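You operate a simulated robot arm through the tools that you are given. There is no shell and no other tool. Be economical: measure what you need, move in short steps, check, and stop when the job is done.

You are at the controls of a simulated robot arm. One attempt, no reset.

Task
Grease the point that is due, as the grease display says, and wipe up the smear.
Fine: no more strokes than shown; selector back to shut; use the grey rag pad and put it back. What is to be rubbed or washed off counts as gone when no trace of it is left.

Only the result counts: the job must be done as asked and must still hold three seconds after the hand-in. Knocking over, shifting, dropping, spilling or breaking anything else fails it.

Robot
A 6-joint arm with a fingered hand, hanging from a carriage that runs on a rail from [-1863, 20] to [617, -7] (x, y) and turns from -6.388 to 5.603 rad about z. Base frame: it is fixed where the carriage stands at the start and does not move with it; the origin is on the floor, on the carriage's upright axis, x ahead of it, y to its left, z up. Lengths are in mm, angles in rad, forces in N, time in s.
With the tool pointing down near the work surface it reaches from about 120 to 740 mm from the robot's upright axis, wherever it stands. Its first joint turns from -2.897 to 2.897 rad. Places, roughly: arm air valve [-900, -500, 1200]; arm bleed key [-900, -400, 900]; arm down key [-500, -500, 900]; arm drain tap [-1000, -600, 1100]; arm grip key [-600, -400, 900]; arm home key [-500, -400, 900]; arm lock slide [-900, -500, 1000]; arm mode knob [-400, -400, 900]; arm oiler knob [-1200, -600, 1200]; arm out key [-500, -400, 900]; arm regulator knob [-1100, -600, 1300]; arm reset key [-600, -500, 900]; arm speed knob [-700, -400, 900]; arm up key [-500, -500, 900]; depth stop knob [200, -700, 900]; down flow knob [-100, -700, 900]. Payload 4 kg.
The TCP is the grasp point between the finger pads, 29 mm short of the fingertips. In the tool frame z runs along the fingers and y along their closing line. The gripper opens to 100 mm. The gripper's body begins 34 mm behind the TCP. The gripper is a hand of 5 fingers: y runs from the thumb to the fingers, the wrist lies at [-15, -114, -189] in the tool frame, and closing takes about 1.5 s.
Orientation is that of the tool frame in the base frame, as [roll, pitch, yaw] about the fixed x, y, z axes, in that order (R = Rz(yaw) Ry(pitch) Rx(roll)). With the fingers straight down and the wrist toward the robot, the tool's x, y and z point along [0, 1, 0], [1, 0, 0] and [0, 0, -1] of the base frame.

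Tools
- The arm moves only by the tool arm_command. Its argument "plan" is one flat list of numbers, 7 for each row, row after row: the shift along the tool's x, y, z in units of 400 mm (1.0 is 400 mm), then the turn, a rotation vector about the tool's x, y, z in units of 45 degrees (1.0 is 45 degrees), then the opening, from 0 (shut) to 1 (fully open). In form: [x, y, z, ax, ay, az, hand, x, y, z, ax, ay, az, hand, ...]. A call has 1 to 20 rows; each row is the pose to reach, as a shift and turn from the pose commanded when the call began, along the tool's axes at that moment. A call with a number of a shift or a turn outside -1 to 1 is refused whole. Each row takes 0.2 s and may step no farther than 50 mm and 0.15 rad from the row before; otherwise, or with a gripper value out of range, the whole call is refused. A pose out of reach is approached as far as the arm can. The call stops where the force on the tool passes 40 N (or 10 N more than at its start, if that is more) or the arm is blocked; 0.2 s more then pass. The fingers move at their own pace (about 108 mm/s each) and stop on an object; they squeeze with about 24 N. The grip force told is the motor's: it shows also when the fingers shut on nothing. Time passes only in rows, and 0.2 s behind the last, so rows that repeat a pose let the fingers close. The reply holds the time, the measured pose of the TCP, the force on the tool along the base axes, the opening and the grip force, in the units named above and with some noise, with the torque about the TCP (base axes, N m) and any sound that the robot's microphone picked up, and new pictures: "views" is both (left out), scene, wrist or none.
- Cameras (640 x 400 px; columns grow to the right, rows downward): "scene" is now at [183, -67.5, 1659.3]; the picture's right is [-0.97, 0.23, 0.00], its down [0.19, 0.81, -0.55] and it looks along [-0.12, -0.53, -0.84] (base axes); focal length 235 px, centre (320, 200). "wrist" rides on the gripper at [66, -86, -121] in the tool frame; the picture's right is [-0.76, 0.31, -0.58], its down [-0.59, -0.70, 0.40] and it looks along [-0.28, 0.64, 0.71] (tool axes); focal length 247 px, centre (320, 200). There is no depth. A picture from a camera that has moved, and an enlarged one, comes with that camera's place and axes in the base frame and with its lens.
- slide_trunk(by): slides the trunk up (or, below 0, down) by that many mm; the arm and the scene camera ride with it, the base frame stays. It gives what a move gives, with no picture.
- steer(legs): drives the robot by 1 to 6 legs, each [ahead, left, turn to the left] in mm, mm and rad, along the robot's own axes; the way and the turn of a leg run together, so that a leg with both is an arc; at most 1500 mm and 3.142 rad a leg. The arm and the cameras ride along, it lands a little off, and it stops where it bumps. It keeps to its track: a leg is cut to what the track allows. It gives what a move gives, and a new picture of the scene camera.
- grasp_type(shape): the hand has 5 fingers and takes this shape, open, in about a second: jaw (thumb against the fingers, like two jaws); tri (thumb and two fingers); tip (a fingertip pinch); poke (one finger out to press); point (the index stretched); flat (the hand flat); cup (the hand cupped); fist (a fist). The gripper value then closes the fingers along that shape, each until it touches; the sizes above hold for jaw. It gives what a move gives, with no picture.
- head_to(pan, tilt): turns the head with the scene camera to pan (to the left, within 2.705 rad either way) and tilt (down, from -0.506 to 1.204), counted from straight ahead of the robot. It gives what a move gives, and a new picture of the scene camera.
- close_up(camera, box): a new picture of the part [left, top, right, bottom] of that camera's present view, enlarged. The clock stands still meanwhile.
- sign_off(): hands the job in; it is judged then, once.

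Work in short steps. Places have to be worked out from the pictures, the camera data and where the tool is seen: move nearer, look again, correct. Check each grasp and each placing, and mend what went wrong. You have 120 turns and 260 pictures in all, those below and enlarged ones among them. Open the gripper and draw the arm clear of the work before you hand the job in, unless the task says otherwise; then end with one line.

The tools are called after "Request:" by a JSON object that holds its "op" and its "data". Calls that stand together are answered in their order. arm_command: Moves the arm, as the interface text tells. Its arguments: {"type":"object","properties":{"plan":{"type":"array","items":{"type":"number"}},"views":{"type":"string","enum":["both","scene","wrist","none"]}},"required":["plan"]} The other tools are called the same way: slide_trunk (by) slides the trunk up or down; grasp_type (shape) gives the hand a shape; steer (legs) drives the base; head_to (pan, tilt) turns the head that bears the scene camera; close_up (camera, box) takes an enlarged picture of a part of a camera's view; sign_off () hands the job in.

At the start:

```text
t: 0.0
ee_pos: [475.9, -270.1, 999.5]
ee_rot: [-3.141, 0.002, 1.569]
ft_force: [0.2, -1.3, -0.7]
torque: [0.01, 0.0, 0.0]
gripper_width: 99.6
grasp_force: 0.1
shape: jaw
trunk travel left (down, up): [-384.0, 216.0]
robot x, y, heading: [-1.0, -0.4, -0.002]
head pan, tilt: [-1.801, 0.991]
```

scene: 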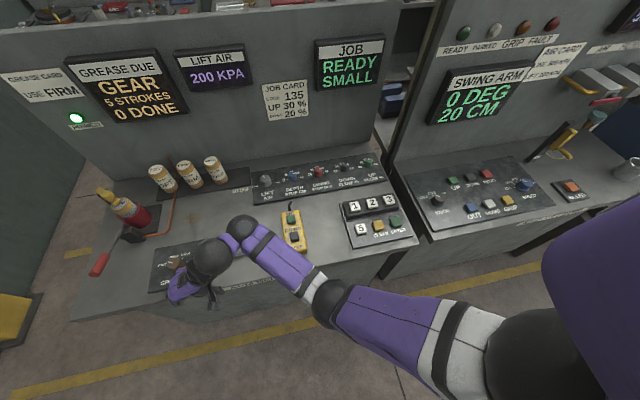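
wrist: 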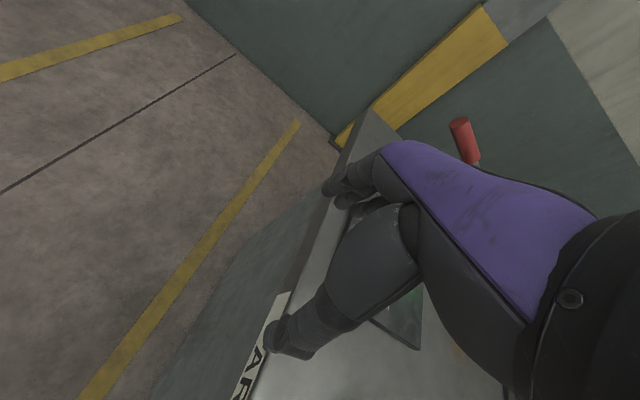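

The display shows GEAR, 5 strokes, 0 done; a card tells something more on the grease. I zoom into the cards and the bench.

Request:
{"op": "close_up", "data": {"camera": "scene", "box": [0, 40, 200, 140]}}

Request:
{"op": "close_up", "data": {"camera": "scene", "box": [60, 140, 260, 300]}}

Request:
{"op": "close_up", "data": {"camera": "scene", "box": [230, 140, 420, 260]}}

```text
3.20 times, centred on (100, 90) of scene
camera zoom: at [183.0, -67.5, 1659.3], right [-0.97, 0.23, 0.0], down [0.19, 0.81, -0.55], along [-0.12, -0.53, -0.84], focal length 751 px, centre (1024, 552)
```

zoom: 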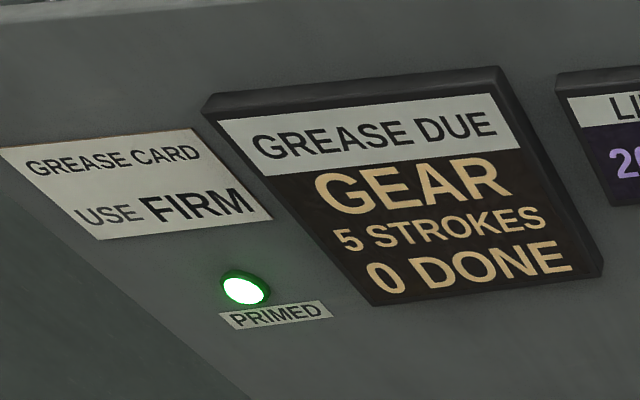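

```text
2.50 times, centred on (160, 220) of scene
camera zoom: at [183.0, -67.5, 1659.3], right [-0.97, 0.23, 0.0], down [0.19, 0.81, -0.55], along [-0.12, -0.53, -0.84], focal length 586 px, centre (720, 150)
```

zoom: 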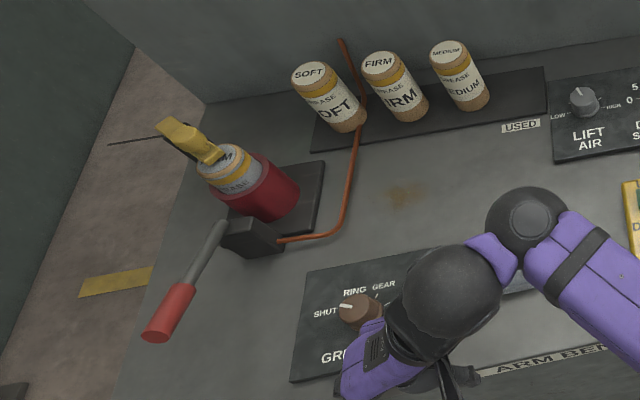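

```text
3.33 times, centred on (325, 200) of scene
camera zoom: at [183.0, -67.5, 1659.3], right [-0.97, 0.23, 0.0], down [0.19, 0.81, -0.55], along [-0.12, -0.53, -0.84], focal length 782 px, centre (303, 200)
```

zoom: 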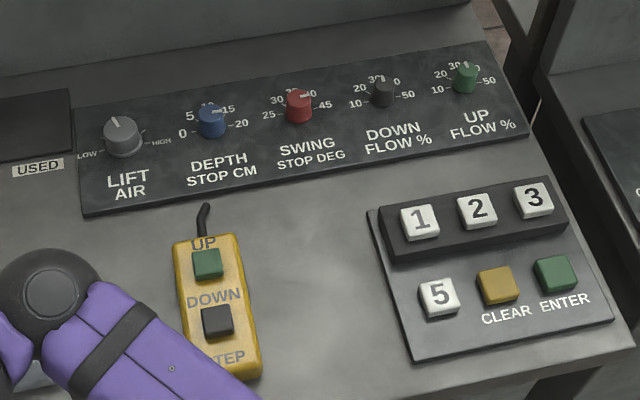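

I look closer at the pump cartridge, and search the rest of the view by panning the head.

Request:
{"op": "close_up", "data": {"camera": "scene", "box": [80, 170, 180, 235]}}

Request:
{"op": "head_to", "data": {"pan": -1.3, "tilt": 1.0}}

```text
6.15 times, centred on (130, 202) of scene
camera zoom: at [183.0, -67.5, 1659.3], right [-0.97, 0.23, 0.0], down [0.19, 0.81, -0.55], along [-0.12, -0.53, -0.84], focal length 1444 px, centre (1489, 185)
```

zoom: 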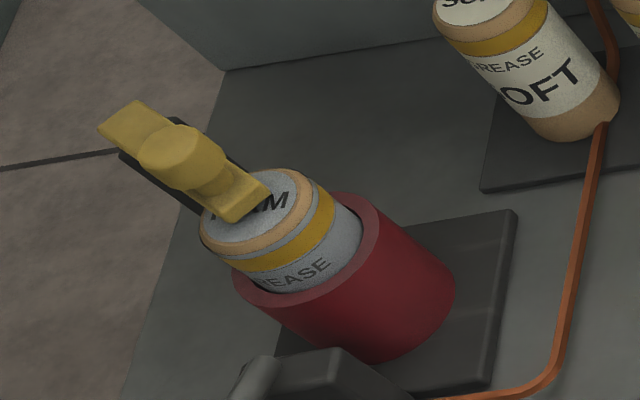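

```text
t: 0.9
ee_pos: [475.1, -270.1, 999.1]
ee_rot: [3.14, 0.001, 1.569]
ft_force: [-0.7, -0.1, 0.0]
torque: [0.0, -0.01, 0.02]
gripper_width: 99.7
grasp_force: 0.1
shape: jaw
trunk travel left (down, up): [-384.0, 216.0]
robot x, y, heading: [3.8, 1.4, 0.001]
head pan, tilt: [-1.3, 1.0]
camera scene: at [217.6, -66.3, 1658.6], right [-0.96, -0.27, 0.0], down [-0.22, 0.81, -0.54], along [0.14, -0.52, -0.84], focal length 235 px, centre (320, 200)
```

scene: 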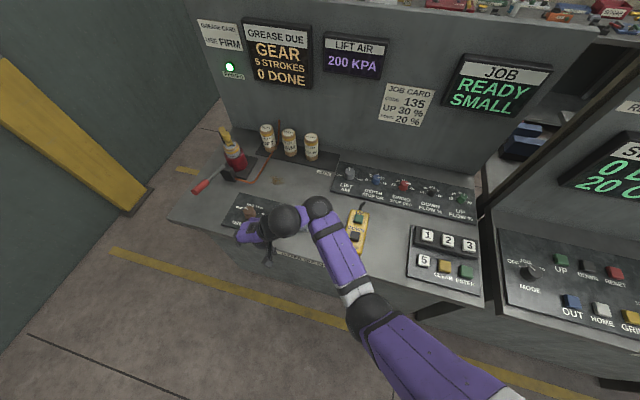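

The pump has a FIRM cartridge and the lamp PRIMED is lit. I draw the arm back and up so that the panel and the rag come into view.

Request:
{"op": "arm_command", "data": {"plan": [0.08, 0, -0.08, 0, 0, 0, 1, 0.16, 0, -0.16, 0, 0, 0, 1, 0.24, 0, -0.24, 0, 0, 0, 1, 0.32, 0, -0.32, 0, 0, 0, 1, 0.4, 0, -0.36, 0, 0, 0, 1], "views": "both"}}

```text
t: 2.1
ee_pos: [537.2, -131.5, 1031.8]
ee_rot: [3.136, 0.002, 1.568]
ft_force: [-0.3, 0.4, 0.5]
torque: [0.02, -0.04, 0.01]
gripper_width: 100.0
grasp_force: 0.1
shape: jaw
out of reach, approached as far as the arm can: row 1, 2, 3, 4, 5
trunk travel left (down, up): [-384.0, 216.0]
robot x, y, heading: [1.3, 0.6, 0.0]
head pan, tilt: [-1.3, 1.0]
camera scene: at [217.6, -66.2, 1658.6], right [-0.96, -0.27, 0.0], down [-0.22, 0.81, -0.54], along [0.14, -0.52, -0.84], focal length 235 px, centre (320, 200)
camera wrist: at [451.1, -65.2, 1152.9], right [0.3, -0.76, 0.58], down [-0.7, -0.59, -0.4], along [0.64, -0.29, -0.71], focal length 247 px, centre (320, 200)
```

scene: 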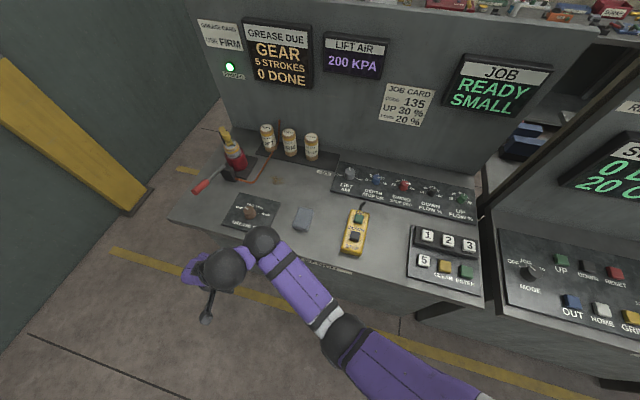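
wrist: 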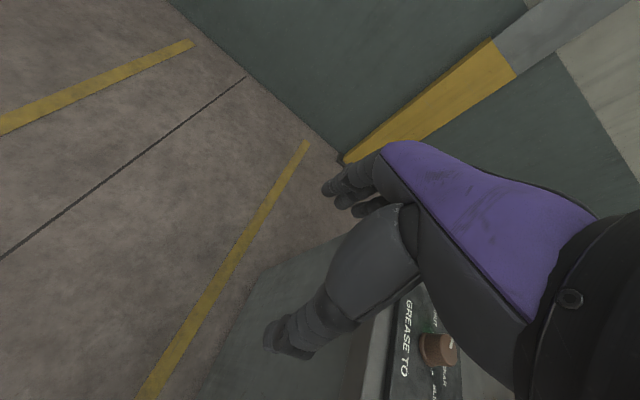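

The rag pad (grey) is seen near (303,218), the selector near (249,212), smear near (277,180). I zoom in.

Request:
{"op": "close_up", "data": {"camera": "scene", "box": [180, 120, 340, 240]}}

Request:
{"op": "close_up", "data": {"camera": "scene", "box": [210, 185, 330, 255]}}

```text
3.33 times, centred on (260, 180) of scene
camera zoom: at [217.6, -66.2, 1658.6], right [-0.96, -0.27, 0.0], down [-0.22, 0.81, -0.54], along [0.14, -0.52, -0.84], focal length 782 px, centre (520, 267)
```

zoom: 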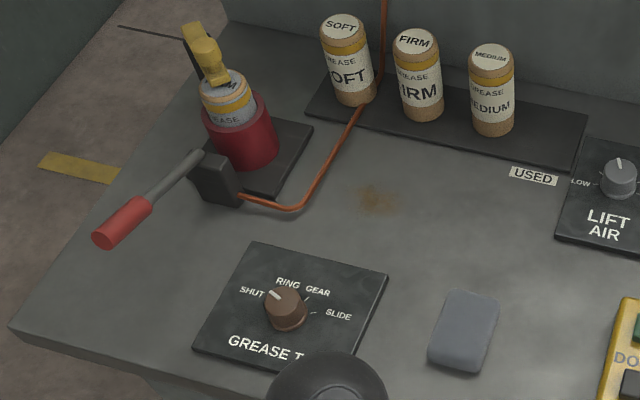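

```text
5.33 times, centred on (270, 220) of scene
camera zoom: at [217.6, -66.2, 1658.6], right [-0.96, -0.27, 0.0], down [-0.22, 0.81, -0.54], along [0.14, -0.52, -0.84], focal length 1251 px, centre (587, 93)
```

zoom: 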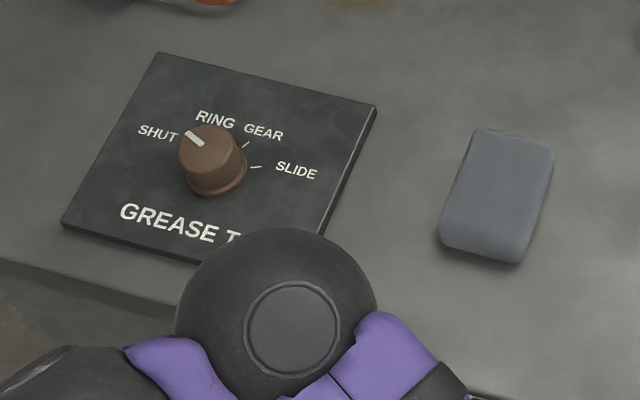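

Triangulation puts the selector knob near (570,-398,930), rag near (383,-440), smear near (546,-590), lever near (776,-438). I raise the trunk, turn the carriage to face the bench, and drive along.

Request:
{"op": "slide_trunk", "data": {"by": 150}}

Request:
{"op": "steer", "data": {"legs": [[0, 0, -1.571]]}}

```text
t: 3.9
ee_pos: [537.5, -131.7, 1183.0]
ee_rot: [3.14, 0.003, 1.569]
ft_force: [-0.1, 0.0, 0.3]
torque: [0.03, -0.01, 0.0]
gripper_width: 99.8
grasp_force: 0.0
shape: jaw
trunk travel left (down, up): [-534.0, 66.0]
robot x, y, heading: [-1.0, -1.3, 0.001]
head pan, tilt: [-1.3, 1.0]
```

```text
t: 8.1
ee_pos: [-140.5, -535.2, 1182.6]
ee_rot: [3.139, 0.004, -0.021]
ft_force: [0.4, -0.3, -0.2]
torque: [0.01, -0.01, -0.03]
gripper_width: 99.4
grasp_force: 0.0
shape: jaw
trunk travel left (down, up): [-534.0, 66.0]
robot x, y, heading: [0.1, -4.4, -1.591]
head pan, tilt: [-1.3, 1.0]
camera scene: at [-71.9, -216.5, 1808.6], right [-0.25, 0.97, 0.0], down [0.81, 0.21, -0.54], along [-0.52, -0.14, -0.84], focal length 235 px, centre (320, 200)
```

scene: 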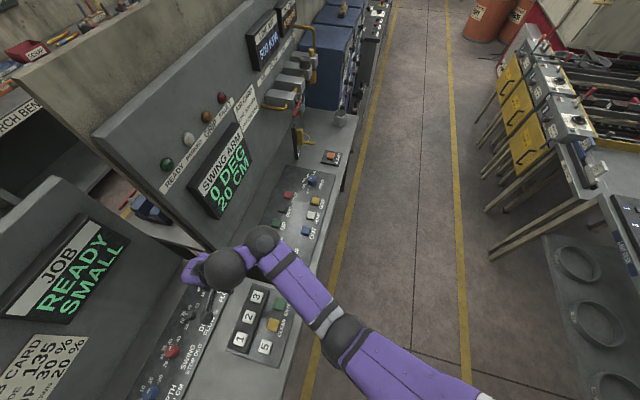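

The turn went fine. I drive +x (robot's left) by 450 mm and look at the bench.

Request:
{"op": "steer", "data": {"legs": [[0, 450, 0.02]]}}

Request:
{"op": "head_to", "data": {"pan": 0.5, "tilt": 0.95}}

```text
t: 10.9
ee_pos: [320.2, -542.1, 1183.2]
ee_rot: [3.137, 0.004, 0.0]
ft_force: [0.3, 0.8, 0.9]
torque: [0.03, 0.02, 0.0]
gripper_width: 99.8
grasp_force: 0.0
shape: jaw
trunk travel left (down, up): [-534.0, 66.0]
robot x, y, heading: [450.1, -5.8, -1.567]
head pan, tilt: [-1.3, 1.0]
camera scene: at [382.2, -222.8, 1808.6], right [-0.27, 0.96, 0.0], down [0.81, 0.23, -0.54], along [-0.52, -0.15, -0.84], focal length 235 px, centre (320, 200)
```

scene: 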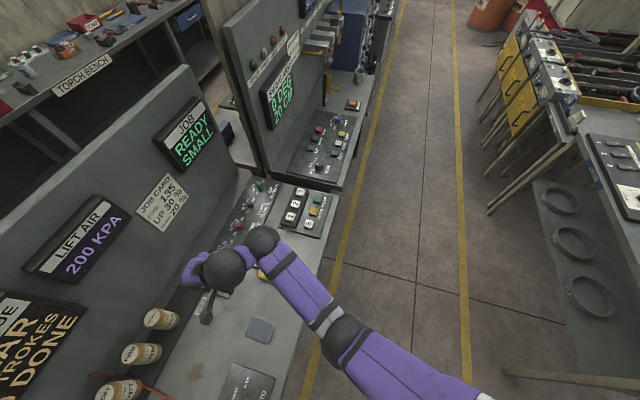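

```text
t: 12.7
ee_pos: [319.9, -542.6, 1181.8]
ee_rot: [3.136, 0.003, -0.002]
ft_force: [-0.1, -0.2, -0.2]
torque: [0.02, 0.01, 0.0]
gripper_width: 99.9
grasp_force: 0.1
shape: jaw
trunk travel left (down, up): [-534.0, 66.0]
robot x, y, heading: [450.2, -1.8, -1.571]
head pan, tilt: [0.499, 0.949]
camera scene: at [484.2, -267.8, 1812.2], right [-0.88, -0.48, 0.0], down [-0.39, 0.71, -0.58], along [0.28, -0.51, -0.81], focal length 235 px, centre (320, 200)
```

scene: 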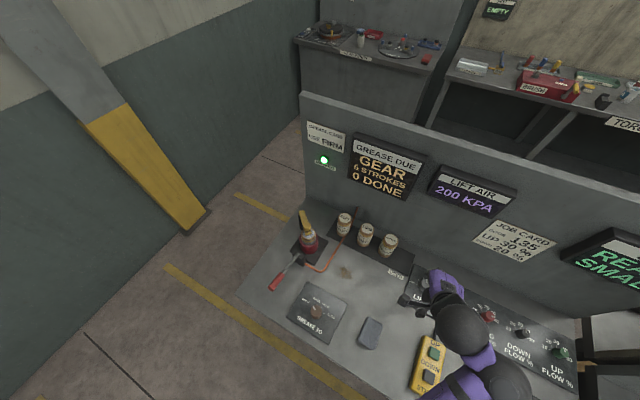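

Good overall view. I zoom on pump, selector and rag for triangulation.

Request:
{"op": "close_up", "data": {"camera": "scene", "box": [260, 200, 340, 250]}}

Request:
{"op": "close_up", "data": {"camera": "scene", "box": [240, 240, 400, 350]}}

Request:
{"op": "close_up", "data": {"camera": "scene", "box": [260, 230, 340, 300]}}

```text
8.00 times, centred on (300, 225) of scene
camera zoom: at [484.2, -267.8, 1812.2], right [-0.88, -0.48, 0.0], down [-0.39, 0.71, -0.58], along [0.28, -0.51, -0.81], focal length 1877 px, centre (480, 0)
```

zoom: 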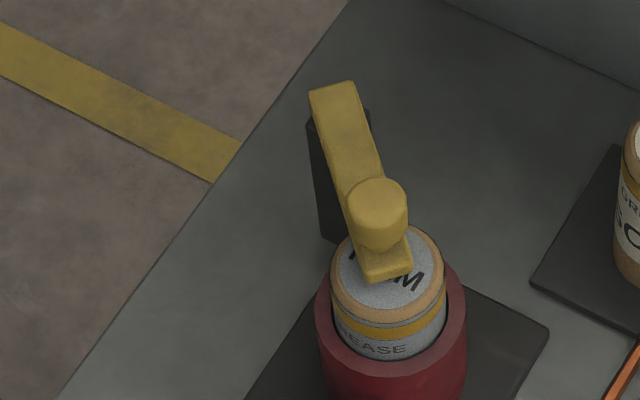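

```text
3.64 times, centred on (320, 295) of scene
camera zoom: at [484.2, -267.8, 1812.2], right [-0.88, -0.48, 0.0], down [-0.39, 0.71, -0.58], along [0.28, -0.51, -0.81], focal length 853 px, centre (320, -146)
```

zoom: 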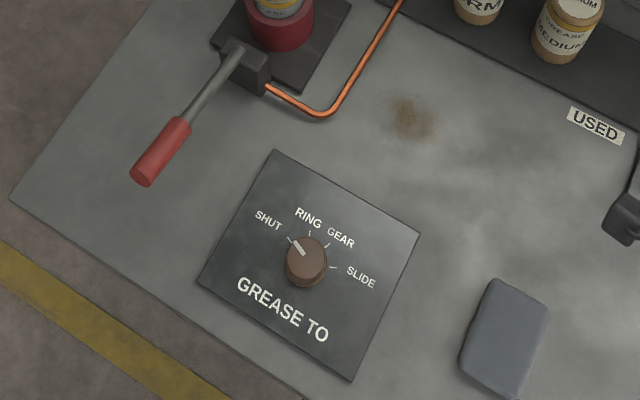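

```text
5.71 times, centred on (300, 265) of scene
camera zoom: at [484.2, -267.8, 1812.2], right [-0.88, -0.48, 0.0], down [-0.39, 0.71, -0.58], along [0.28, -0.51, -0.81], focal length 1341 px, centre (434, -171)
```

zoom: 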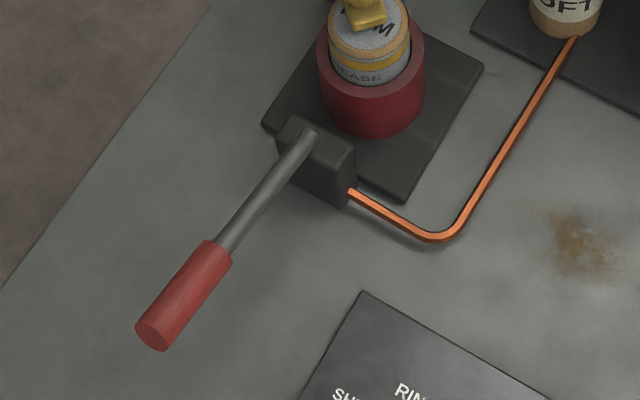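

The FIRM cartridge is fitted and clamped. Knob at (571,-398,~930), pointing to SHUT (about -30°), GEAR about -110°; lever handle end at (724,-375,1034), pivot (728,-547,949). I move the hand above the knob with yaw +0.7.

Request:
{"op": "arm_command", "data": {"plan": [0.078, -0.045, 0, 0, 0, -0.111, 0.8, 0.157, -0.09, 0, 0, 0, -0.223, 0.8, 0.235, -0.135, 0, 0, 0, -0.334, 0.8, 0.314, -0.18, 0, 0, 0, -0.446, 0.8, 0.392, -0.225, 0, 0, 0, -0.557, 0.8, 0.47, -0.27, 0, 0, 0, -0.668, 0.8, 0.549, -0.315, 0, 0, 0, -0.78, 0.8, 0.627, -0.36, 0, 0, 0, -0.891, 0.8, 0.627, -0.36, 0, 0, 0, -0.891, 0.8], "views": "none"}}

Request:
{"op": "slide_trunk", "data": {"by": -150}}

```text
t: 14.7
ee_pos: [598.1, -411.5, 1111.0]
ee_rot: [3.138, 0.007, 0.697]
ft_force: [0.8, 0.2, 0.4]
torque: [-0.02, -0.02, 0.0]
gripper_width: 80.2
grasp_force: 0.1
shape: jaw
out of reach, approached as far as the arm can: row 1, 2, 3, 4, 5, 6, 7, 8, 9
trunk travel left (down, up): [-534.0, 66.0]
robot x, y, heading: [449.3, -6.3, -1.568]
head pan, tilt: [0.499, 0.949]
```

```text
t: 16.4
ee_pos: [598.3, -412.3, 961.9]
ee_rot: [3.137, 0.007, 0.697]
ft_force: [0.5, 0.4, -0.1]
torque: [0.03, -0.01, 0.01]
gripper_width: 80.2
grasp_force: 0.1
shape: jaw
trunk travel left (down, up): [-384.0, 216.0]
robot x, y, heading: [447.9, -4.8, -1.57]
head pan, tilt: [0.499, 0.949]
```

The arm's height is limited by the trunk; now TCP is (598,-412,962). I take pictures to check how the hand sits relative to the knob.

Request:
{"op": "arm_command", "data": {"plan": [0, 0, 0, 0, 0, 0, 0.8]}}

```text
t: 16.8
ee_pos: [599.3, -412.1, 959.9]
ee_rot: [3.138, 0.005, 0.699]
ft_force: [0.0, 0.2, -1.4]
torque: [0.03, 0.0, 0.0]
gripper_width: 80.1
grasp_force: 0.0
shape: jaw
trunk travel left (down, up): [-384.0, 216.0]
robot x, y, heading: [448.0, -5.0, -1.568]
head pan, tilt: [0.499, 0.949]
camera scene: at [484.3, -267.8, 1662.2], right [-0.88, -0.48, 0.0], down [-0.39, 0.71, -0.58], along [0.28, -0.51, -0.81], focal length 235 px, centre (320, 200)
camera wrist: at [594.0, -303.9, 1080.5], right [-0.38, -0.72, 0.58], down [-0.9, 0.16, -0.4], along [0.19, -0.68, -0.71], focal length 247 px, centre (320, 200)
```

scene: 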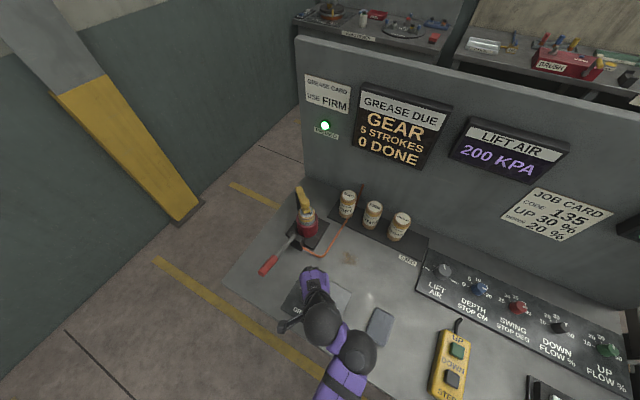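
wrist: 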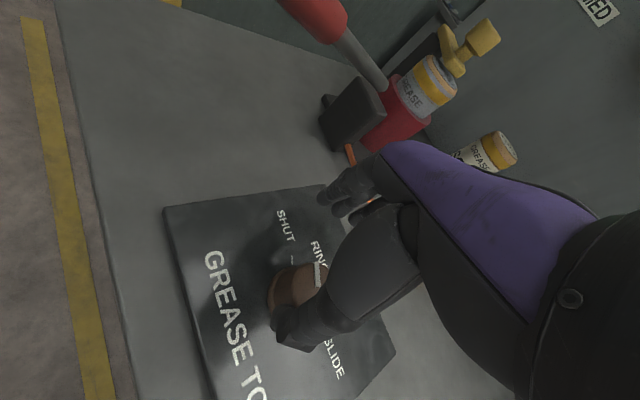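

Fingers are just about knob-top level, off by (-28,+13). I raise the trunk 40 mm, then shift over the knob.

Request:
{"op": "slide_trunk", "data": {"by": 40}}

Request:
{"op": "arm_command", "data": {"plan": [-0.018, -0.035, 0, 0, 0, 0, 0.8, -0.033, -0.07, 0, 0, 0, 0, 0.8, -0.033, -0.07, 0, 0, 0, 0, 0.8]}}

```text
t: 17.6
ee_pos: [598.0, -413.4, 1001.8]
ee_rot: [3.139, 0.006, 0.698]
ft_force: [-0.4, -0.4, -0.2]
torque: [-0.05, -0.03, -0.02]
gripper_width: 80.5
grasp_force: 0.1
shape: jaw
trunk travel left (down, up): [-424.0, 176.0]
robot x, y, heading: [452.3, -1.8, -1.565]
head pan, tilt: [0.499, 0.949]
```

```text
t: 18.4
ee_pos: [576.5, -400.7, 989.3]
ee_rot: [3.134, 0.01, 0.695]
ft_force: [0.6, -1.0, 0.5]
torque: [0.01, 0.01, 0.04]
gripper_width: 80.2
grasp_force: 0.1
shape: jaw
out of reach, approached as far as the arm can: row 1, 2, 3
trunk travel left (down, up): [-424.0, 176.0]
robot x, y, heading: [447.4, -3.6, -1.564]
head pan, tilt: [0.499, 0.949]
camera scene: at [484.3, -267.8, 1702.2], right [-0.88, -0.48, 0.0], down [-0.39, 0.71, -0.58], along [0.28, -0.51, -0.81], focal length 235 px, centre (320, 200)
camera wrist: at [570.4, -293.0, 1108.9], right [-0.38, -0.72, 0.59], down [-0.9, 0.16, -0.4], along [0.19, -0.68, -0.71], focal length 247 px, centre (320, 200)
```

scene: 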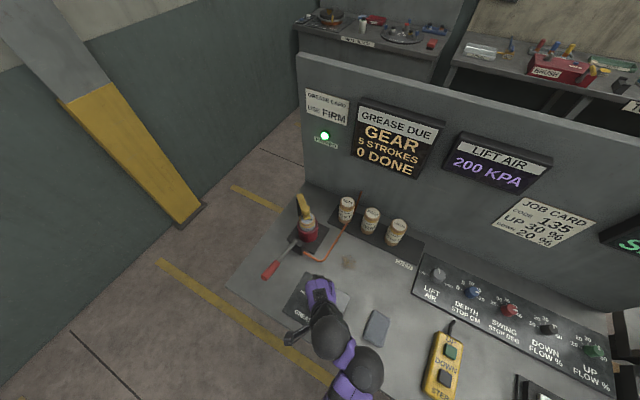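
wrist: 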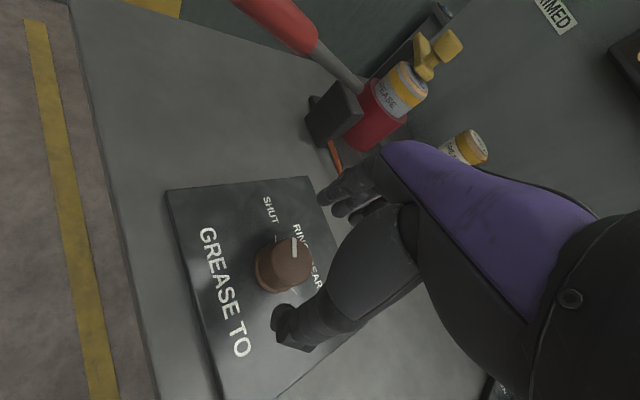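

Knob confirmed at about (573,-400). I check that its pointer still stands at SHUT.

Request:
{"op": "close_up", "data": {"camera": "wrist", "box": [190, 170, 350, 370]}}

```text
2.00 times, centred on (270, 270) of wrist
camera zoom: at [570.4, -293.0, 1108.9], right [-0.38, -0.72, 0.59], down [-0.9, 0.16, -0.4], along [0.19, -0.68, -0.71], focal length 494 px, centre (420, 60)
```

zoom: 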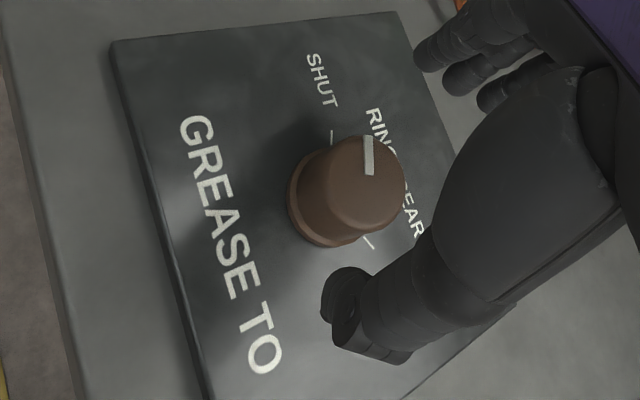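

The pointer is still at SHUT. I correct by a few mm, lower to TCP z≈936 and close on the knob.

Request:
{"op": "arm_command", "data": {"plan": [-0.006, -0.0105, 0.05, 0, 0, 0, 0.8, -0.006, -0.0105, 0.1, 0, 0, 0, 0.8, -0.006, -0.0105, 0.133, 0, 0, 0, 0.8, -0.006, -0.0105, 0.133, 0, 0, 0, 0.8]}}

```text
t: 19.4
ee_pos: [570.6, -406.1, 942.2]
ee_rot: [3.123, 0.016, 0.697]
ft_force: [0.6, 3.8, 22.0]
torque: [1.09, 0.7, -0.12]
gripper_width: 83.4
grasp_force: 0.1
shape: jaw
trunk travel left (down, up): [-424.0, 176.0]
robot x, y, heading: [449.8, -4.0, -1.575]
head pan, tilt: [0.499, 0.949]
stopped in row 4: the force on the tool passed its limit at 43 N (the readings are from after the stop); the commanded pose is now the measured one
camera scene: at [484.4, -268.0, 1702.5], right [-0.88, -0.48, 0.0], down [-0.39, 0.71, -0.58], along [0.28, -0.51, -0.81], focal length 235 px, centre (320, 200)
camera wrist: at [565.8, -295.3, 1060.1], right [-0.38, -0.71, 0.59], down [-0.9, 0.15, -0.4], along [0.19, -0.69, -0.7], focal length 247 px, centre (320, 200)
```

scene: 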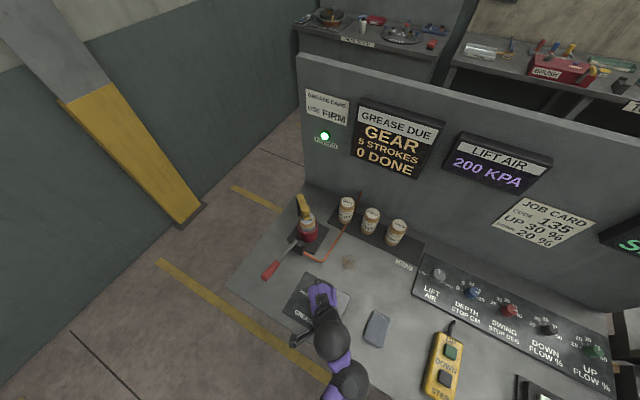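
wrist: 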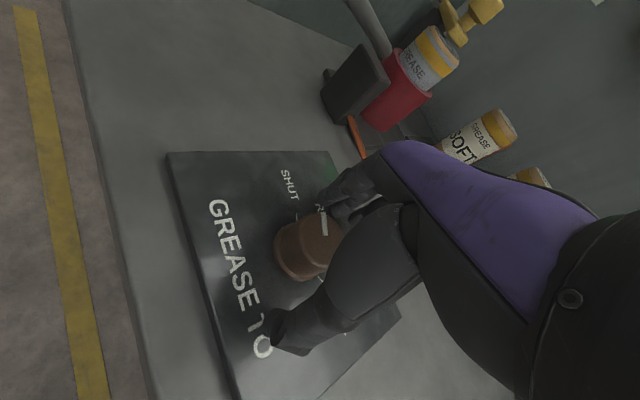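

The thumb tip touches the panel (TCP z 942). I rise 4 mm, re-centre on the knob (+1,+7), and close.

Request:
{"op": "arm_command", "data": {"plan": [0, 0, -0.012, 0, 0, 0, 0.8, 0.014, -0.011, -0.012, 0, 0, 0, 0.8, 0.014, -0.011, -0.012, 0, 0, 0, 0.0, 0.014, -0.011, -0.012, 0, 0, 0, 0.0, 0.014, -0.011, -0.012, 0, 0, 0, 0.0, 0.014, -0.011, -0.012, 0, 0, 0, 0.0, 0.014, -0.011, -0.012, 0, 0, 0, 0.0, 0.014, -0.011, -0.012, 0, 0, 0, 0.0]}}

```text
t: 21.2
ee_pos: [571.2, -395.2, 944.6]
ee_rot: [3.128, 0.011, 0.698]
ft_force: [-0.6, 3.1, -1.6]
torque: [0.02, 0.06, -0.01]
gripper_width: 33.7
grasp_force: 23.6
shape: jaw
trunk travel left (down, up): [-424.0, 176.0]
robot x, y, heading: [449.7, -4.4, -1.573]
head pan, tilt: [0.499, 0.949]
camera scene: at [484.2, -267.5, 1702.1], right [-0.88, -0.48, 0.0], down [-0.39, 0.71, -0.58], along [0.28, -0.51, -0.81], focal length 235 px, centre (320, 200)
camera wrist: at [567.0, -286.1, 1062.8], right [-0.38, -0.71, 0.59], down [-0.9, 0.15, -0.4], along [0.19, -0.69, -0.7], focal length 247 px, centre (320, 200)
```

scene: 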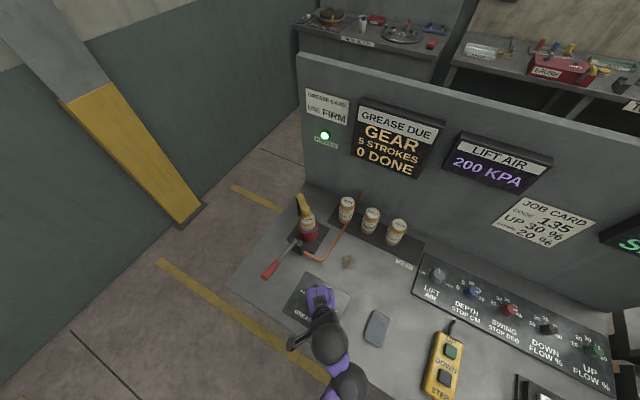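
wrist: 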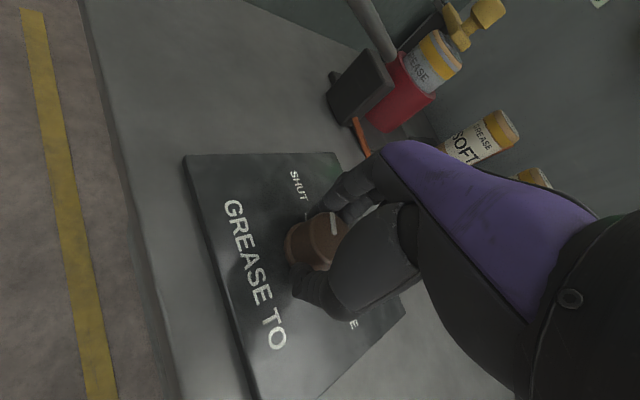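

The knob is gripped (33.7 mm). I turn it 40° clockwise.

Request:
{"op": "arm_command", "data": {"plan": [0, 0, 0, 0, 0, 0.178, 0, 0, 0, 0, 0, 0, 0.356, 0, 0, 0, 0, 0, 0, 0.533, 0, 0, 0, 0, 0, 0, 0.711, 0, 0, 0, 0, 0, 0, 0.889, 0, 0, 0, 0, 0, 0, 0.889, 0]}}

```text
t: 22.6
ee_pos: [573.2, -396.3, 944.8]
ee_rot: [3.123, 0.0, -0.002]
ft_force: [6.6, 1.9, -4.7]
torque: [0.05, -0.11, 0.03]
gripper_width: 33.2
grasp_force: 23.8
shape: jaw
trunk travel left (down, up): [-424.0, 176.0]
robot x, y, heading: [451.8, -2.6, -1.567]
head pan, tilt: [0.499, 0.949]
camera scene: at [484.9, -267.5, 1702.1], right [-0.88, -0.48, 0.0], down [-0.39, 0.71, -0.58], along [0.28, -0.51, -0.81], focal length 235 px, centre (320, 200)
camera wrist: at [638.8, -308.4, 1063.5], right [-0.76, -0.3, 0.58], down [-0.59, 0.7, -0.41], along [-0.28, -0.65, -0.7], focal length 247 px, centre (320, 200)
```

scene: 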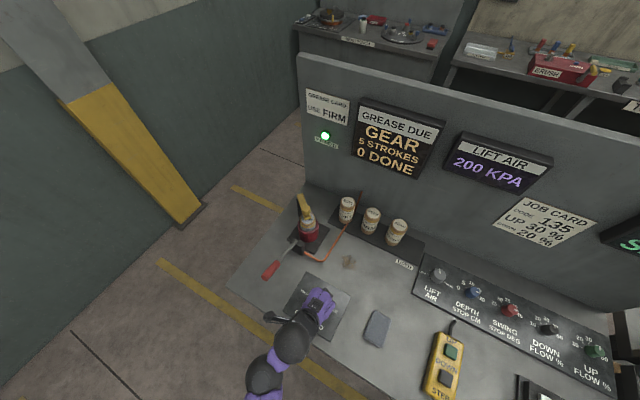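
wrist: 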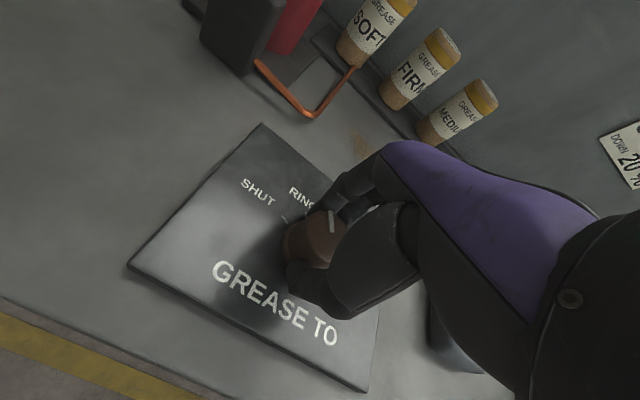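

The knob turned with the hand. Another 40°.

Request:
{"op": "arm_command", "data": {"plan": [0, 0, 0, 0, 0, 0.178, 0, 0, 0, 0, 0, 0, 0.356, 0, 0, 0, 0, 0, 0, 0.533, 0, 0, 0, 0, 0, 0, 0.711, 0, 0, 0, 0, 0, 0, 0.889, 0, 0, 0, 0, 0, 0, 0.889, 0], "views": "wrist"}}

```text
t: 23.4
ee_pos: [575.0, -402.8, 942.8]
ee_rot: [3.116, -0.025, -0.436]
ft_force: [6.0, 15.6, 24.6]
torque: [0.68, -0.28, -0.03]
gripper_width: 37.4
grasp_force: 23.5
shape: jaw
out of reach, approached as far as the arm can: row 3, 4
trunk travel left (down, up): [-424.0, 176.0]
robot x, y, heading: [448.8, -5.6, -1.559]
head pan, tilt: [0.499, 0.949]
stopped in row 4: the force on the tool passed its limit at 65 N (the readings are from after the stop); the commanded pose is now the measured one
camera wrist: at [669.0, -349.6, 1062.1], right [-0.82, 0.06, 0.56], down [-0.23, 0.87, -0.43], along [-0.52, -0.49, -0.7], focal length 247 px, centre (320, 200)
```

wrist: 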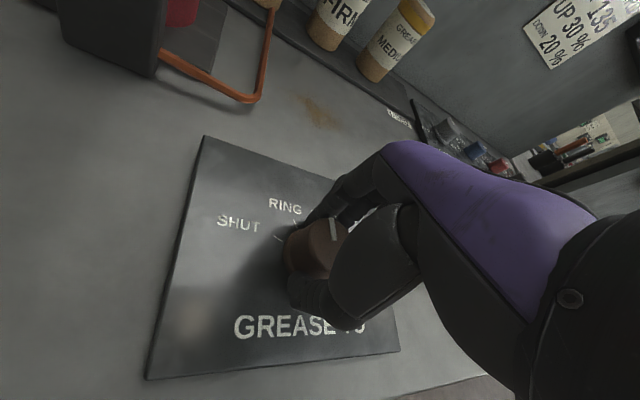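

Wrist limit reached at -25°. I open, lift off a little, and look at where the pointer stands.

Request:
{"op": "arm_command", "data": {"plan": [0, 0, -0.01, 0, 0, 0, 0.7, 0, 0, -0.01, 0, 0, 0, 0.7, 0, 0, -0.01, 0, 0, 0, 0.7, 0, 0, -0.01, 0, 0, 0, 0.7, 0, 0, -0.08, 0, 0, 0, 0.7, 0, 0, -0.12, 0, 0, 0, 0.7], "views": "wrist"}}

Request:
{"op": "close_up", "data": {"camera": "wrist", "box": [180, 130, 400, 370]}}

```text
t: 24.9
ee_pos: [558.4, -417.9, 952.6]
ee_rot: [3.115, -0.023, -0.438]
ft_force: [1.3, 2.8, -1.9]
torque: [0.0, 0.01, 0.02]
gripper_width: 71.2
grasp_force: 0.1
shape: jaw
out of reach, approached as far as the arm can: row 1, 2, 3, 4, 5, 6
trunk travel left (down, up): [-424.0, 176.0]
robot x, y, heading: [448.1, -6.3, -1.57]
head pan, tilt: [0.499, 0.949]
camera wrist: at [653.4, -363.5, 1072.6], right [-0.82, 0.06, 0.57], down [-0.23, 0.87, -0.43], along [-0.52, -0.49, -0.7], focal length 247 px, centre (320, 200)
```

wrist: 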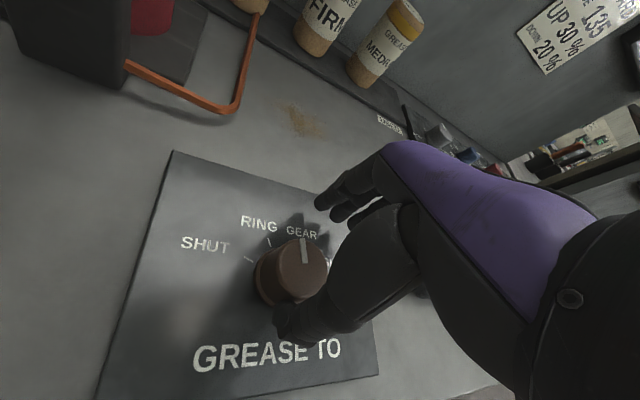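

```text
1.67 times, centred on (290, 250) of wrist
camera zoom: at [653.4, -363.5, 1072.6], right [-0.82, 0.06, 0.57], down [-0.23, 0.87, -0.43], along [-0.52, -0.49, -0.7], focal length 412 px, centre (370, 117)
```

zoom: 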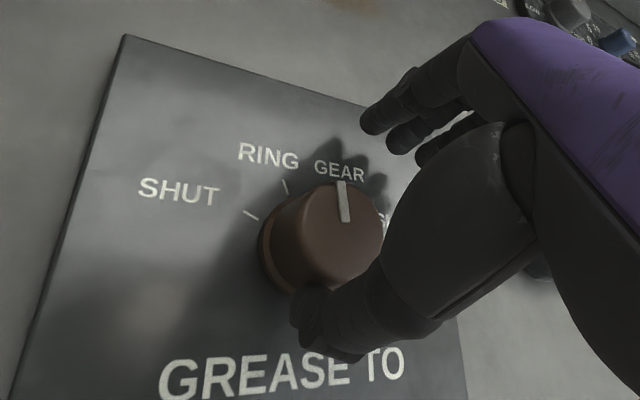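

The pointer stands near GEAR but some 10–20° short. I lift, turn the hand back to yaw ≈+0.33 over the knob to regrip.

Request:
{"op": "slide_trunk", "data": {"by": 40}}

Request:
{"op": "arm_command", "data": {"plan": [0.002, -0.01, 0, 0, 0, -0.163, 0.8, 0.004, -0.02, 0, 0, 0, -0.327, 0.8, 0.006, -0.03, 0, 0, 0, -0.49, 0.8, 0.008, -0.04, 0, 0, 0, -0.653, 0.8, 0.01, -0.05, 0, 0, 0, -0.817, 0.8, 0.013, -0.055, 0, 0, 0, -0.98, 0.8, 0.013, -0.055, 0, 0, 0, -0.98, 0.8]}}

```text
t: 25.7
ee_pos: [559.7, -418.8, 995.3]
ee_rot: [3.114, -0.026, -0.436]
ft_force: [0.4, 0.1, 0.1]
torque: [0.02, -0.01, 0.01]
gripper_width: 69.5
grasp_force: 0.1
shape: jaw
trunk travel left (down, up): [-464.0, 136.0]
robot x, y, heading: [449.8, -3.5, -1.565]
head pan, tilt: [0.499, 0.949]
```

```text
t: 27.3
ee_pos: [572.7, -401.7, 994.1]
ee_rot: [3.106, 0.002, 0.334]
ft_force: [-0.6, 0.9, 0.3]
torque: [0.01, 0.02, 0.04]
gripper_width: 79.7
grasp_force: 0.0
shape: jaw
trunk travel left (down, up): [-464.0, 136.0]
robot x, y, heading: [450.5, -7.2, -1.571]
head pan, tilt: [0.499, 0.949]
camera scene: at [484.4, -267.8, 1742.2], right [-0.88, -0.48, 0.0], down [-0.39, 0.71, -0.58], along [0.28, -0.51, -0.81], focal length 235 px, centre (320, 200)
camera wrist: at [605.3, -294.3, 1110.6], right [-0.62, -0.52, 0.59], down [-0.78, 0.46, -0.42], along [-0.05, -0.72, -0.69], focal length 247 px, centre (320, 200)
```

scene: 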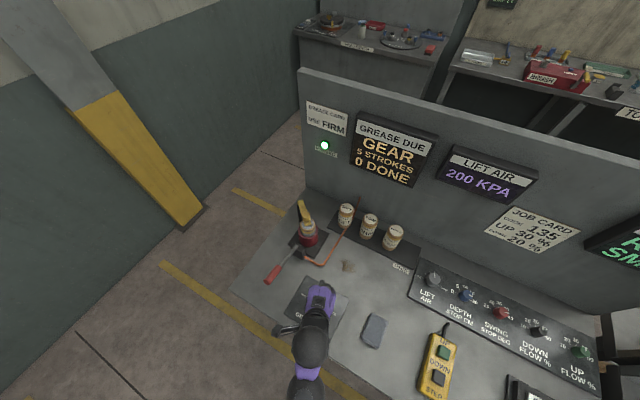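
wrist: 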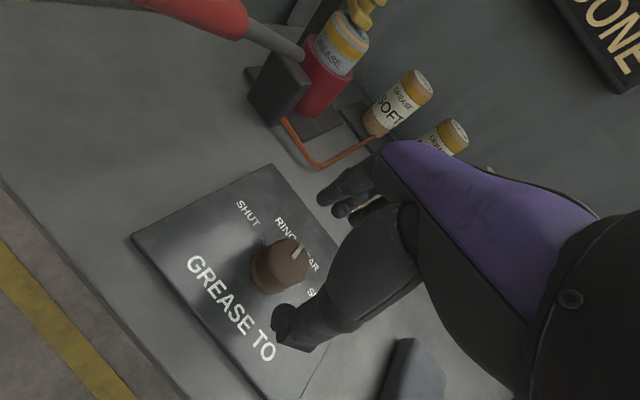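

Request:
{"op": "close_up", "data": {"camera": "wrist", "box": [200, 180, 360, 340]}}

```text
2.50 times, centred on (280, 260) of wrist
camera zoom: at [605.3, -294.3, 1110.6], right [-0.62, -0.52, 0.59], down [-0.78, 0.46, -0.42], along [-0.05, -0.72, -0.69], focal length 617 px, centre (420, 50)
```

zoom: 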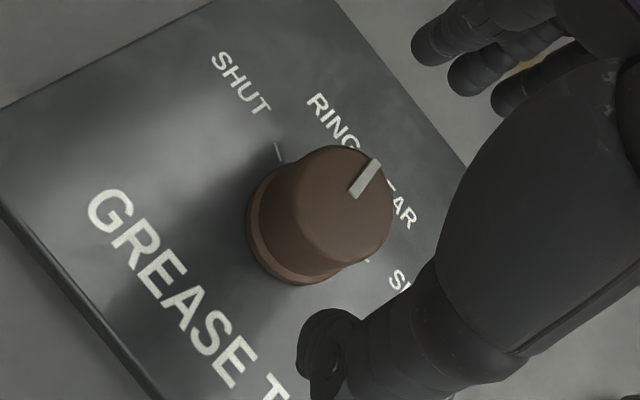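

I need an unobstructed view of the pointer; I move the hand aside to -x and look from the scene camera.

Request:
{"op": "arm_command", "data": {"plan": [-0.09, -0.031, 0, 0, 0, 0, 0.8, -0.177, -0.062, 0, 0, 0, 0, 0.8, -0.266, -0.092, 0, 0, 0, 0, 0.8, -0.354, -0.123, 0, 0, 0, 0, 0.8], "views": "scene"}}

Request:
{"op": "close_up", "data": {"camera": "scene", "box": [270, 260, 360, 330]}}

```text
t: 28.3
ee_pos: [422.9, -398.7, 990.5]
ee_rot: [3.104, 0.001, 0.335]
ft_force: [-0.2, 0.2, 0.1]
torque: [0.01, 0.02, 0.0]
gripper_width: 79.9
grasp_force: 0.1
shape: jaw
trunk travel left (down, up): [-464.0, 136.0]
robot x, y, heading: [452.9, -5.0, -1.565]
head pan, tilt: [0.499, 0.949]
camera scene: at [484.4, -267.7, 1742.2], right [-0.88, -0.48, 0.0], down [-0.39, 0.71, -0.58], along [0.28, -0.51, -0.81], focal length 235 px, centre (320, 200)
```

scene: 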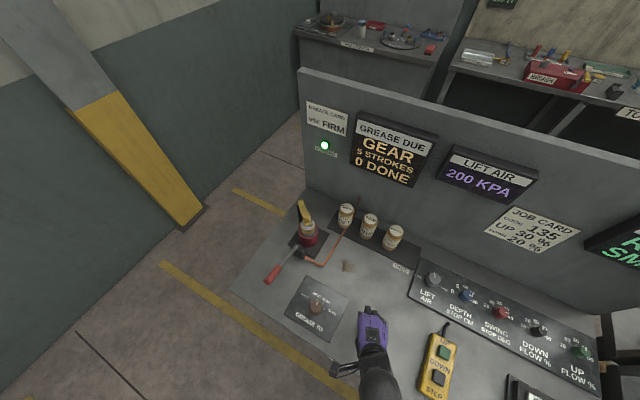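

```text
5.71 times, centred on (315, 295) of scene
camera zoom: at [484.4, -267.7, 1742.2], right [-0.88, -0.48, 0.0], down [-0.39, 0.71, -0.58], along [0.28, -0.51, -0.81], focal length 1341 px, centre (349, -343)
```

zoom: 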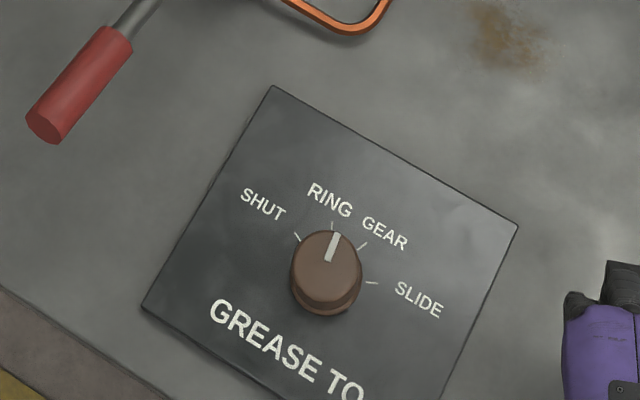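

Pointer is at about -77°; GEAR is -110°. I go back, grip with yaw 0.45 and turn a further ~0.6 rad.

Request:
{"op": "arm_command", "data": {"plan": [0.09, 0.031, 0, 0.02, 0, -0.05, 0.8, 0.177, 0.062, 0, 0.048, 0, -0.1, 0.8, 0.266, 0.092, 0, 0.048, 0, -0.153, 0.8, 0.352, 0.122, 0, 0.048, 0, -0.153, 0.8, 0.352, 0.122, 0.06, 0.048, 0, -0.153, 0.7, 0.352, 0.122, 0.111, 0.048, 0, -0.153, 0.7, 0.352, 0.122, 0.111, 0.048, 0, -0.153, 0.7], "views": "wrist"}}

```text
t: 29.9
ee_pos: [572.3, -401.1, 948.2]
ee_rot: [-3.14, 0.005, 0.452]
ft_force: [0.3, -0.4, -0.7]
torque: [0.02, -0.03, -0.01]
gripper_width: 70.3
grasp_force: 0.0
shape: jaw
trunk travel left (down, up): [-464.0, 136.0]
robot x, y, heading: [449.7, -3.9, -1.569]
head pan, tilt: [0.499, 0.949]
camera wrist: at [594.6, -297.2, 1069.1], right [-0.54, -0.61, 0.58], down [-0.84, 0.37, -0.4], along [0.02, -0.7, -0.71], focal length 247 px, centre (320, 200)
```

wrist: 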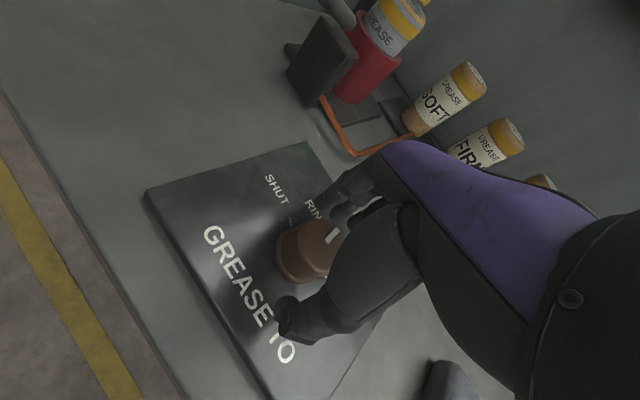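

Positioned without contact. Close, then turn clockwise by 0.6 rad.

Request:
{"op": "arm_command", "data": {"plan": [0, 0, 0.004, 0, 0, 0, 0, 0, 0, 0.004, 0, 0, 0, 0, 0, 0, 0.004, 0, 0, 0, 0, 0, 0, 0.004, 0, 0, 0, 0, 0, 0, 0.004, 0, 0, 0, 0, 0, 0, 0.004, 0, 0, 0, 0, 0, 0, 0.004, 0, 0, 0.153, 0, 0, 0, 0.004, 0, 0, 0.306, 0, 0, 0, 0.004, 0, 0, 0.458, 0, 0, 0, 0.004, 0, 0, 0.611, 0, 0, 0, 0.004, 0, 0, 0.764, 0, 0, 0, 0.004, 0, 0, 0.764, 0], "views": "wrist"}}

```text
t: 32.5
ee_pos: [574.1, -402.1, 947.1]
ee_rot: [3.139, 0.002, -0.145]
ft_force: [0.7, 2.1, 3.5]
torque: [0.01, -0.02, 0.03]
gripper_width: 32.6
grasp_force: 24.2
shape: jaw
trunk travel left (down, up): [-464.0, 136.0]
robot x, y, heading: [448.7, -7.5, -1.567]
head pan, tilt: [0.499, 0.949]
camera wrist: at [650.8, -327.2, 1067.5], right [-0.79, -0.19, 0.58], down [-0.48, 0.78, -0.4], along [-0.38, -0.59, -0.71], focal length 247 px, centre (320, 200)
```

wrist: 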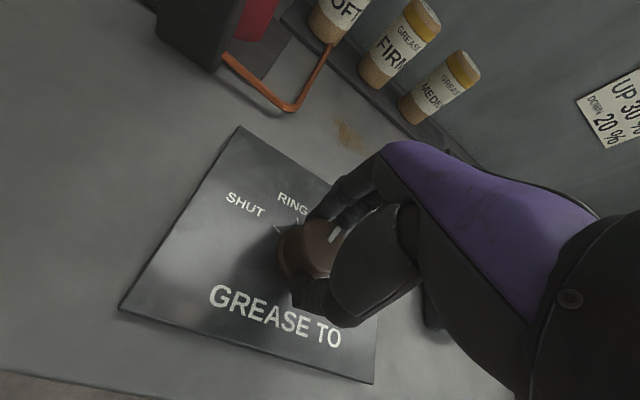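

Release, lift and move aside to see the pointer.

Request:
{"op": "arm_command", "data": {"plan": [0, 0, 0, 0, 0, 0, 0.8, 0, 0, 0, 0, 0, 0, 0.8, 0, 0, 0, 0, 0, 0, 0.8, 0, 0, -0.05, 0, 0, 0, 0.8, 0, 0, -0.11, 0, 0, 0, 0.8, -0.092, 0.013, -0.11, 0, 0, 0, 0.8, -0.185, 0.027, -0.11, 0, 0, 0, 0.8, -0.278, 0.041, -0.11, 0, 0, 0, 0.8, -0.37, 0.054, -0.11, 0, 0, 0, 0.8], "views": "none"}}

Request:
{"op": "close_up", "data": {"camera": "scene", "box": [270, 260, 360, 330]}}

```text
t: 34.5
ee_pos: [425.1, -402.1, 992.1]
ee_rot: [3.141, 0.005, -0.149]
ft_force: [0.4, 0.1, -0.5]
torque: [0.02, 0.06, 0.04]
gripper_width: 79.9
grasp_force: 0.2
shape: jaw
trunk travel left (down, up): [-464.0, 136.0]
robot x, y, heading: [451.1, -7.2, -1.571]
head pan, tilt: [0.499, 0.949]
```

```text
5.71 times, centred on (315, 295) of scene
camera zoom: at [484.5, -267.8, 1742.2], right [-0.88, -0.48, 0.0], down [-0.39, 0.71, -0.58], along [0.28, -0.51, -0.81], focal length 1341 px, centre (349, -343)
```

zoom: 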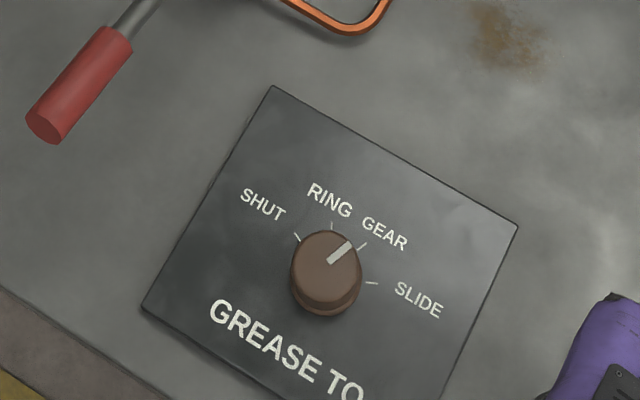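

The selector is on GEAR. Now the lever: I raise the trunk and move over to the handle (≈(725,-405,1020)) while turning the hand so it closes across the handle.

Request:
{"op": "slide_trunk", "data": {"by": 120}}

Request:
{"op": "arm_command", "data": {"plan": [0.062, -0.009, 0, 0, 0, -0.163, 0.8, 0.124, -0.018, 0, 0, 0, -0.327, 0.8, 0.186, -0.028, 0, 0, 0, -0.49, 0.8, 0.248, -0.037, 0, 0, 0, -0.653, 0.8, 0.31, -0.046, 0, 0, 0, -0.817, 0.8, 0.371, -0.056, 0, 0, 0, -0.98, 0.8, 0.371, -0.056, 0, 0, 0, -0.98, 0.8], "views": "none"}}

```text
t: 36.0
ee_pos: [425.8, -402.0, 1112.7]
ee_rot: [3.141, 0.003, -0.147]
ft_force: [0.0, -0.6, -0.2]
torque: [0.02, -0.01, -0.01]
gripper_width: 79.8
grasp_force: 0.0
shape: jaw
trunk travel left (down, up): [-584.0, 16.0]
robot x, y, heading: [447.1, -6.9, -1.572]
head pan, tilt: [0.499, 0.949]
```

```text
t: 37.6
ee_pos: [574.6, -401.9, 1111.2]
ee_rot: [-3.14, 0.004, 0.626]
ft_force: [-0.2, -1.1, -0.3]
torque: [-0.01, -0.03, 0.0]
gripper_width: 79.5
grasp_force: 0.1
shape: jaw
trunk travel left (down, up): [-584.0, 16.0]
robot x, y, heading: [449.8, -5.4, -1.568]
head pan, tilt: [0.499, 0.949]
```

Request:
{"op": "arm_command", "data": {"plan": [0.05, 0.038, 0, 0, 0, -0.163, 0.8, 0.1, 0.075, 0, 0, 0, -0.327, 0.8, 0.15, 0.113, 0, 0, 0, -0.49, 0.8, 0.2, 0.15, 0, 0, 0, -0.653, 0.8, 0.25, 0.188, 0, 0, 0, -0.817, 0.8, 0.299, 0.226, 0, 0, 0, -0.98, 0.8, 0.299, 0.226, 0, 0, 0, -0.98, 0.8]}}

```text
t: 39.2
ee_pos: [725.3, -405.0, 1110.9]
ee_rot: [-3.138, 0.002, 1.394]
ft_force: [-0.1, -0.1, 0.3]
torque: [0.01, 0.0, -0.03]
gripper_width: 79.7
grasp_force: 0.1
shape: jaw
trunk travel left (down, up): [-584.0, 16.0]
robot x, y, heading: [451.5, -3.5, -1.572]
head pan, tilt: [0.499, 0.949]
camera scene: at [484.4, -267.8, 1862.2], right [-0.88, -0.48, 0.0], down [-0.39, 0.71, -0.58], along [0.28, -0.51, -0.81], focal length 235 px, centre (320, 200)
camera wrist: at [652.4, -325.9, 1231.8], right [0.17, -0.8, 0.58], down [-0.8, -0.46, -0.39], along [0.58, -0.39, -0.71], focal length 247 px, centre (320, 200)
```

scene: 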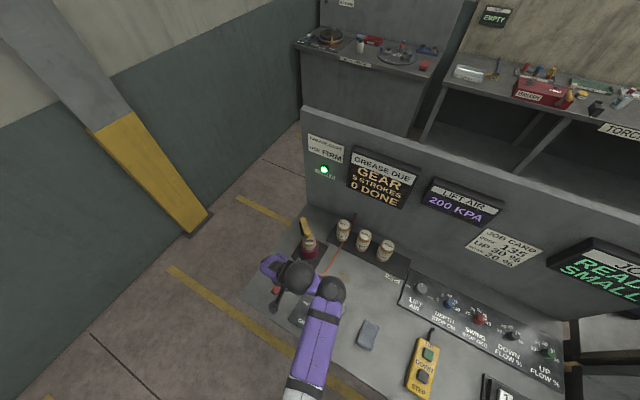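
wrist: 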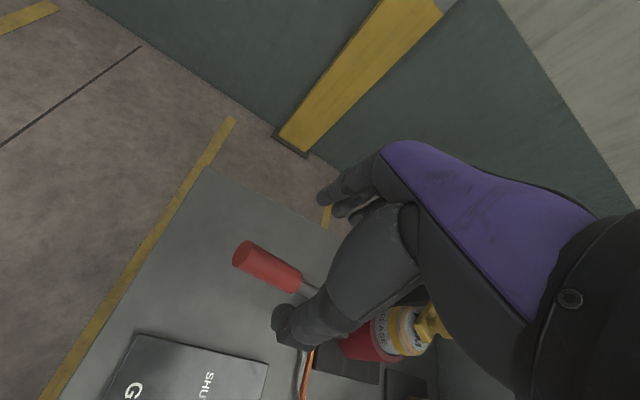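

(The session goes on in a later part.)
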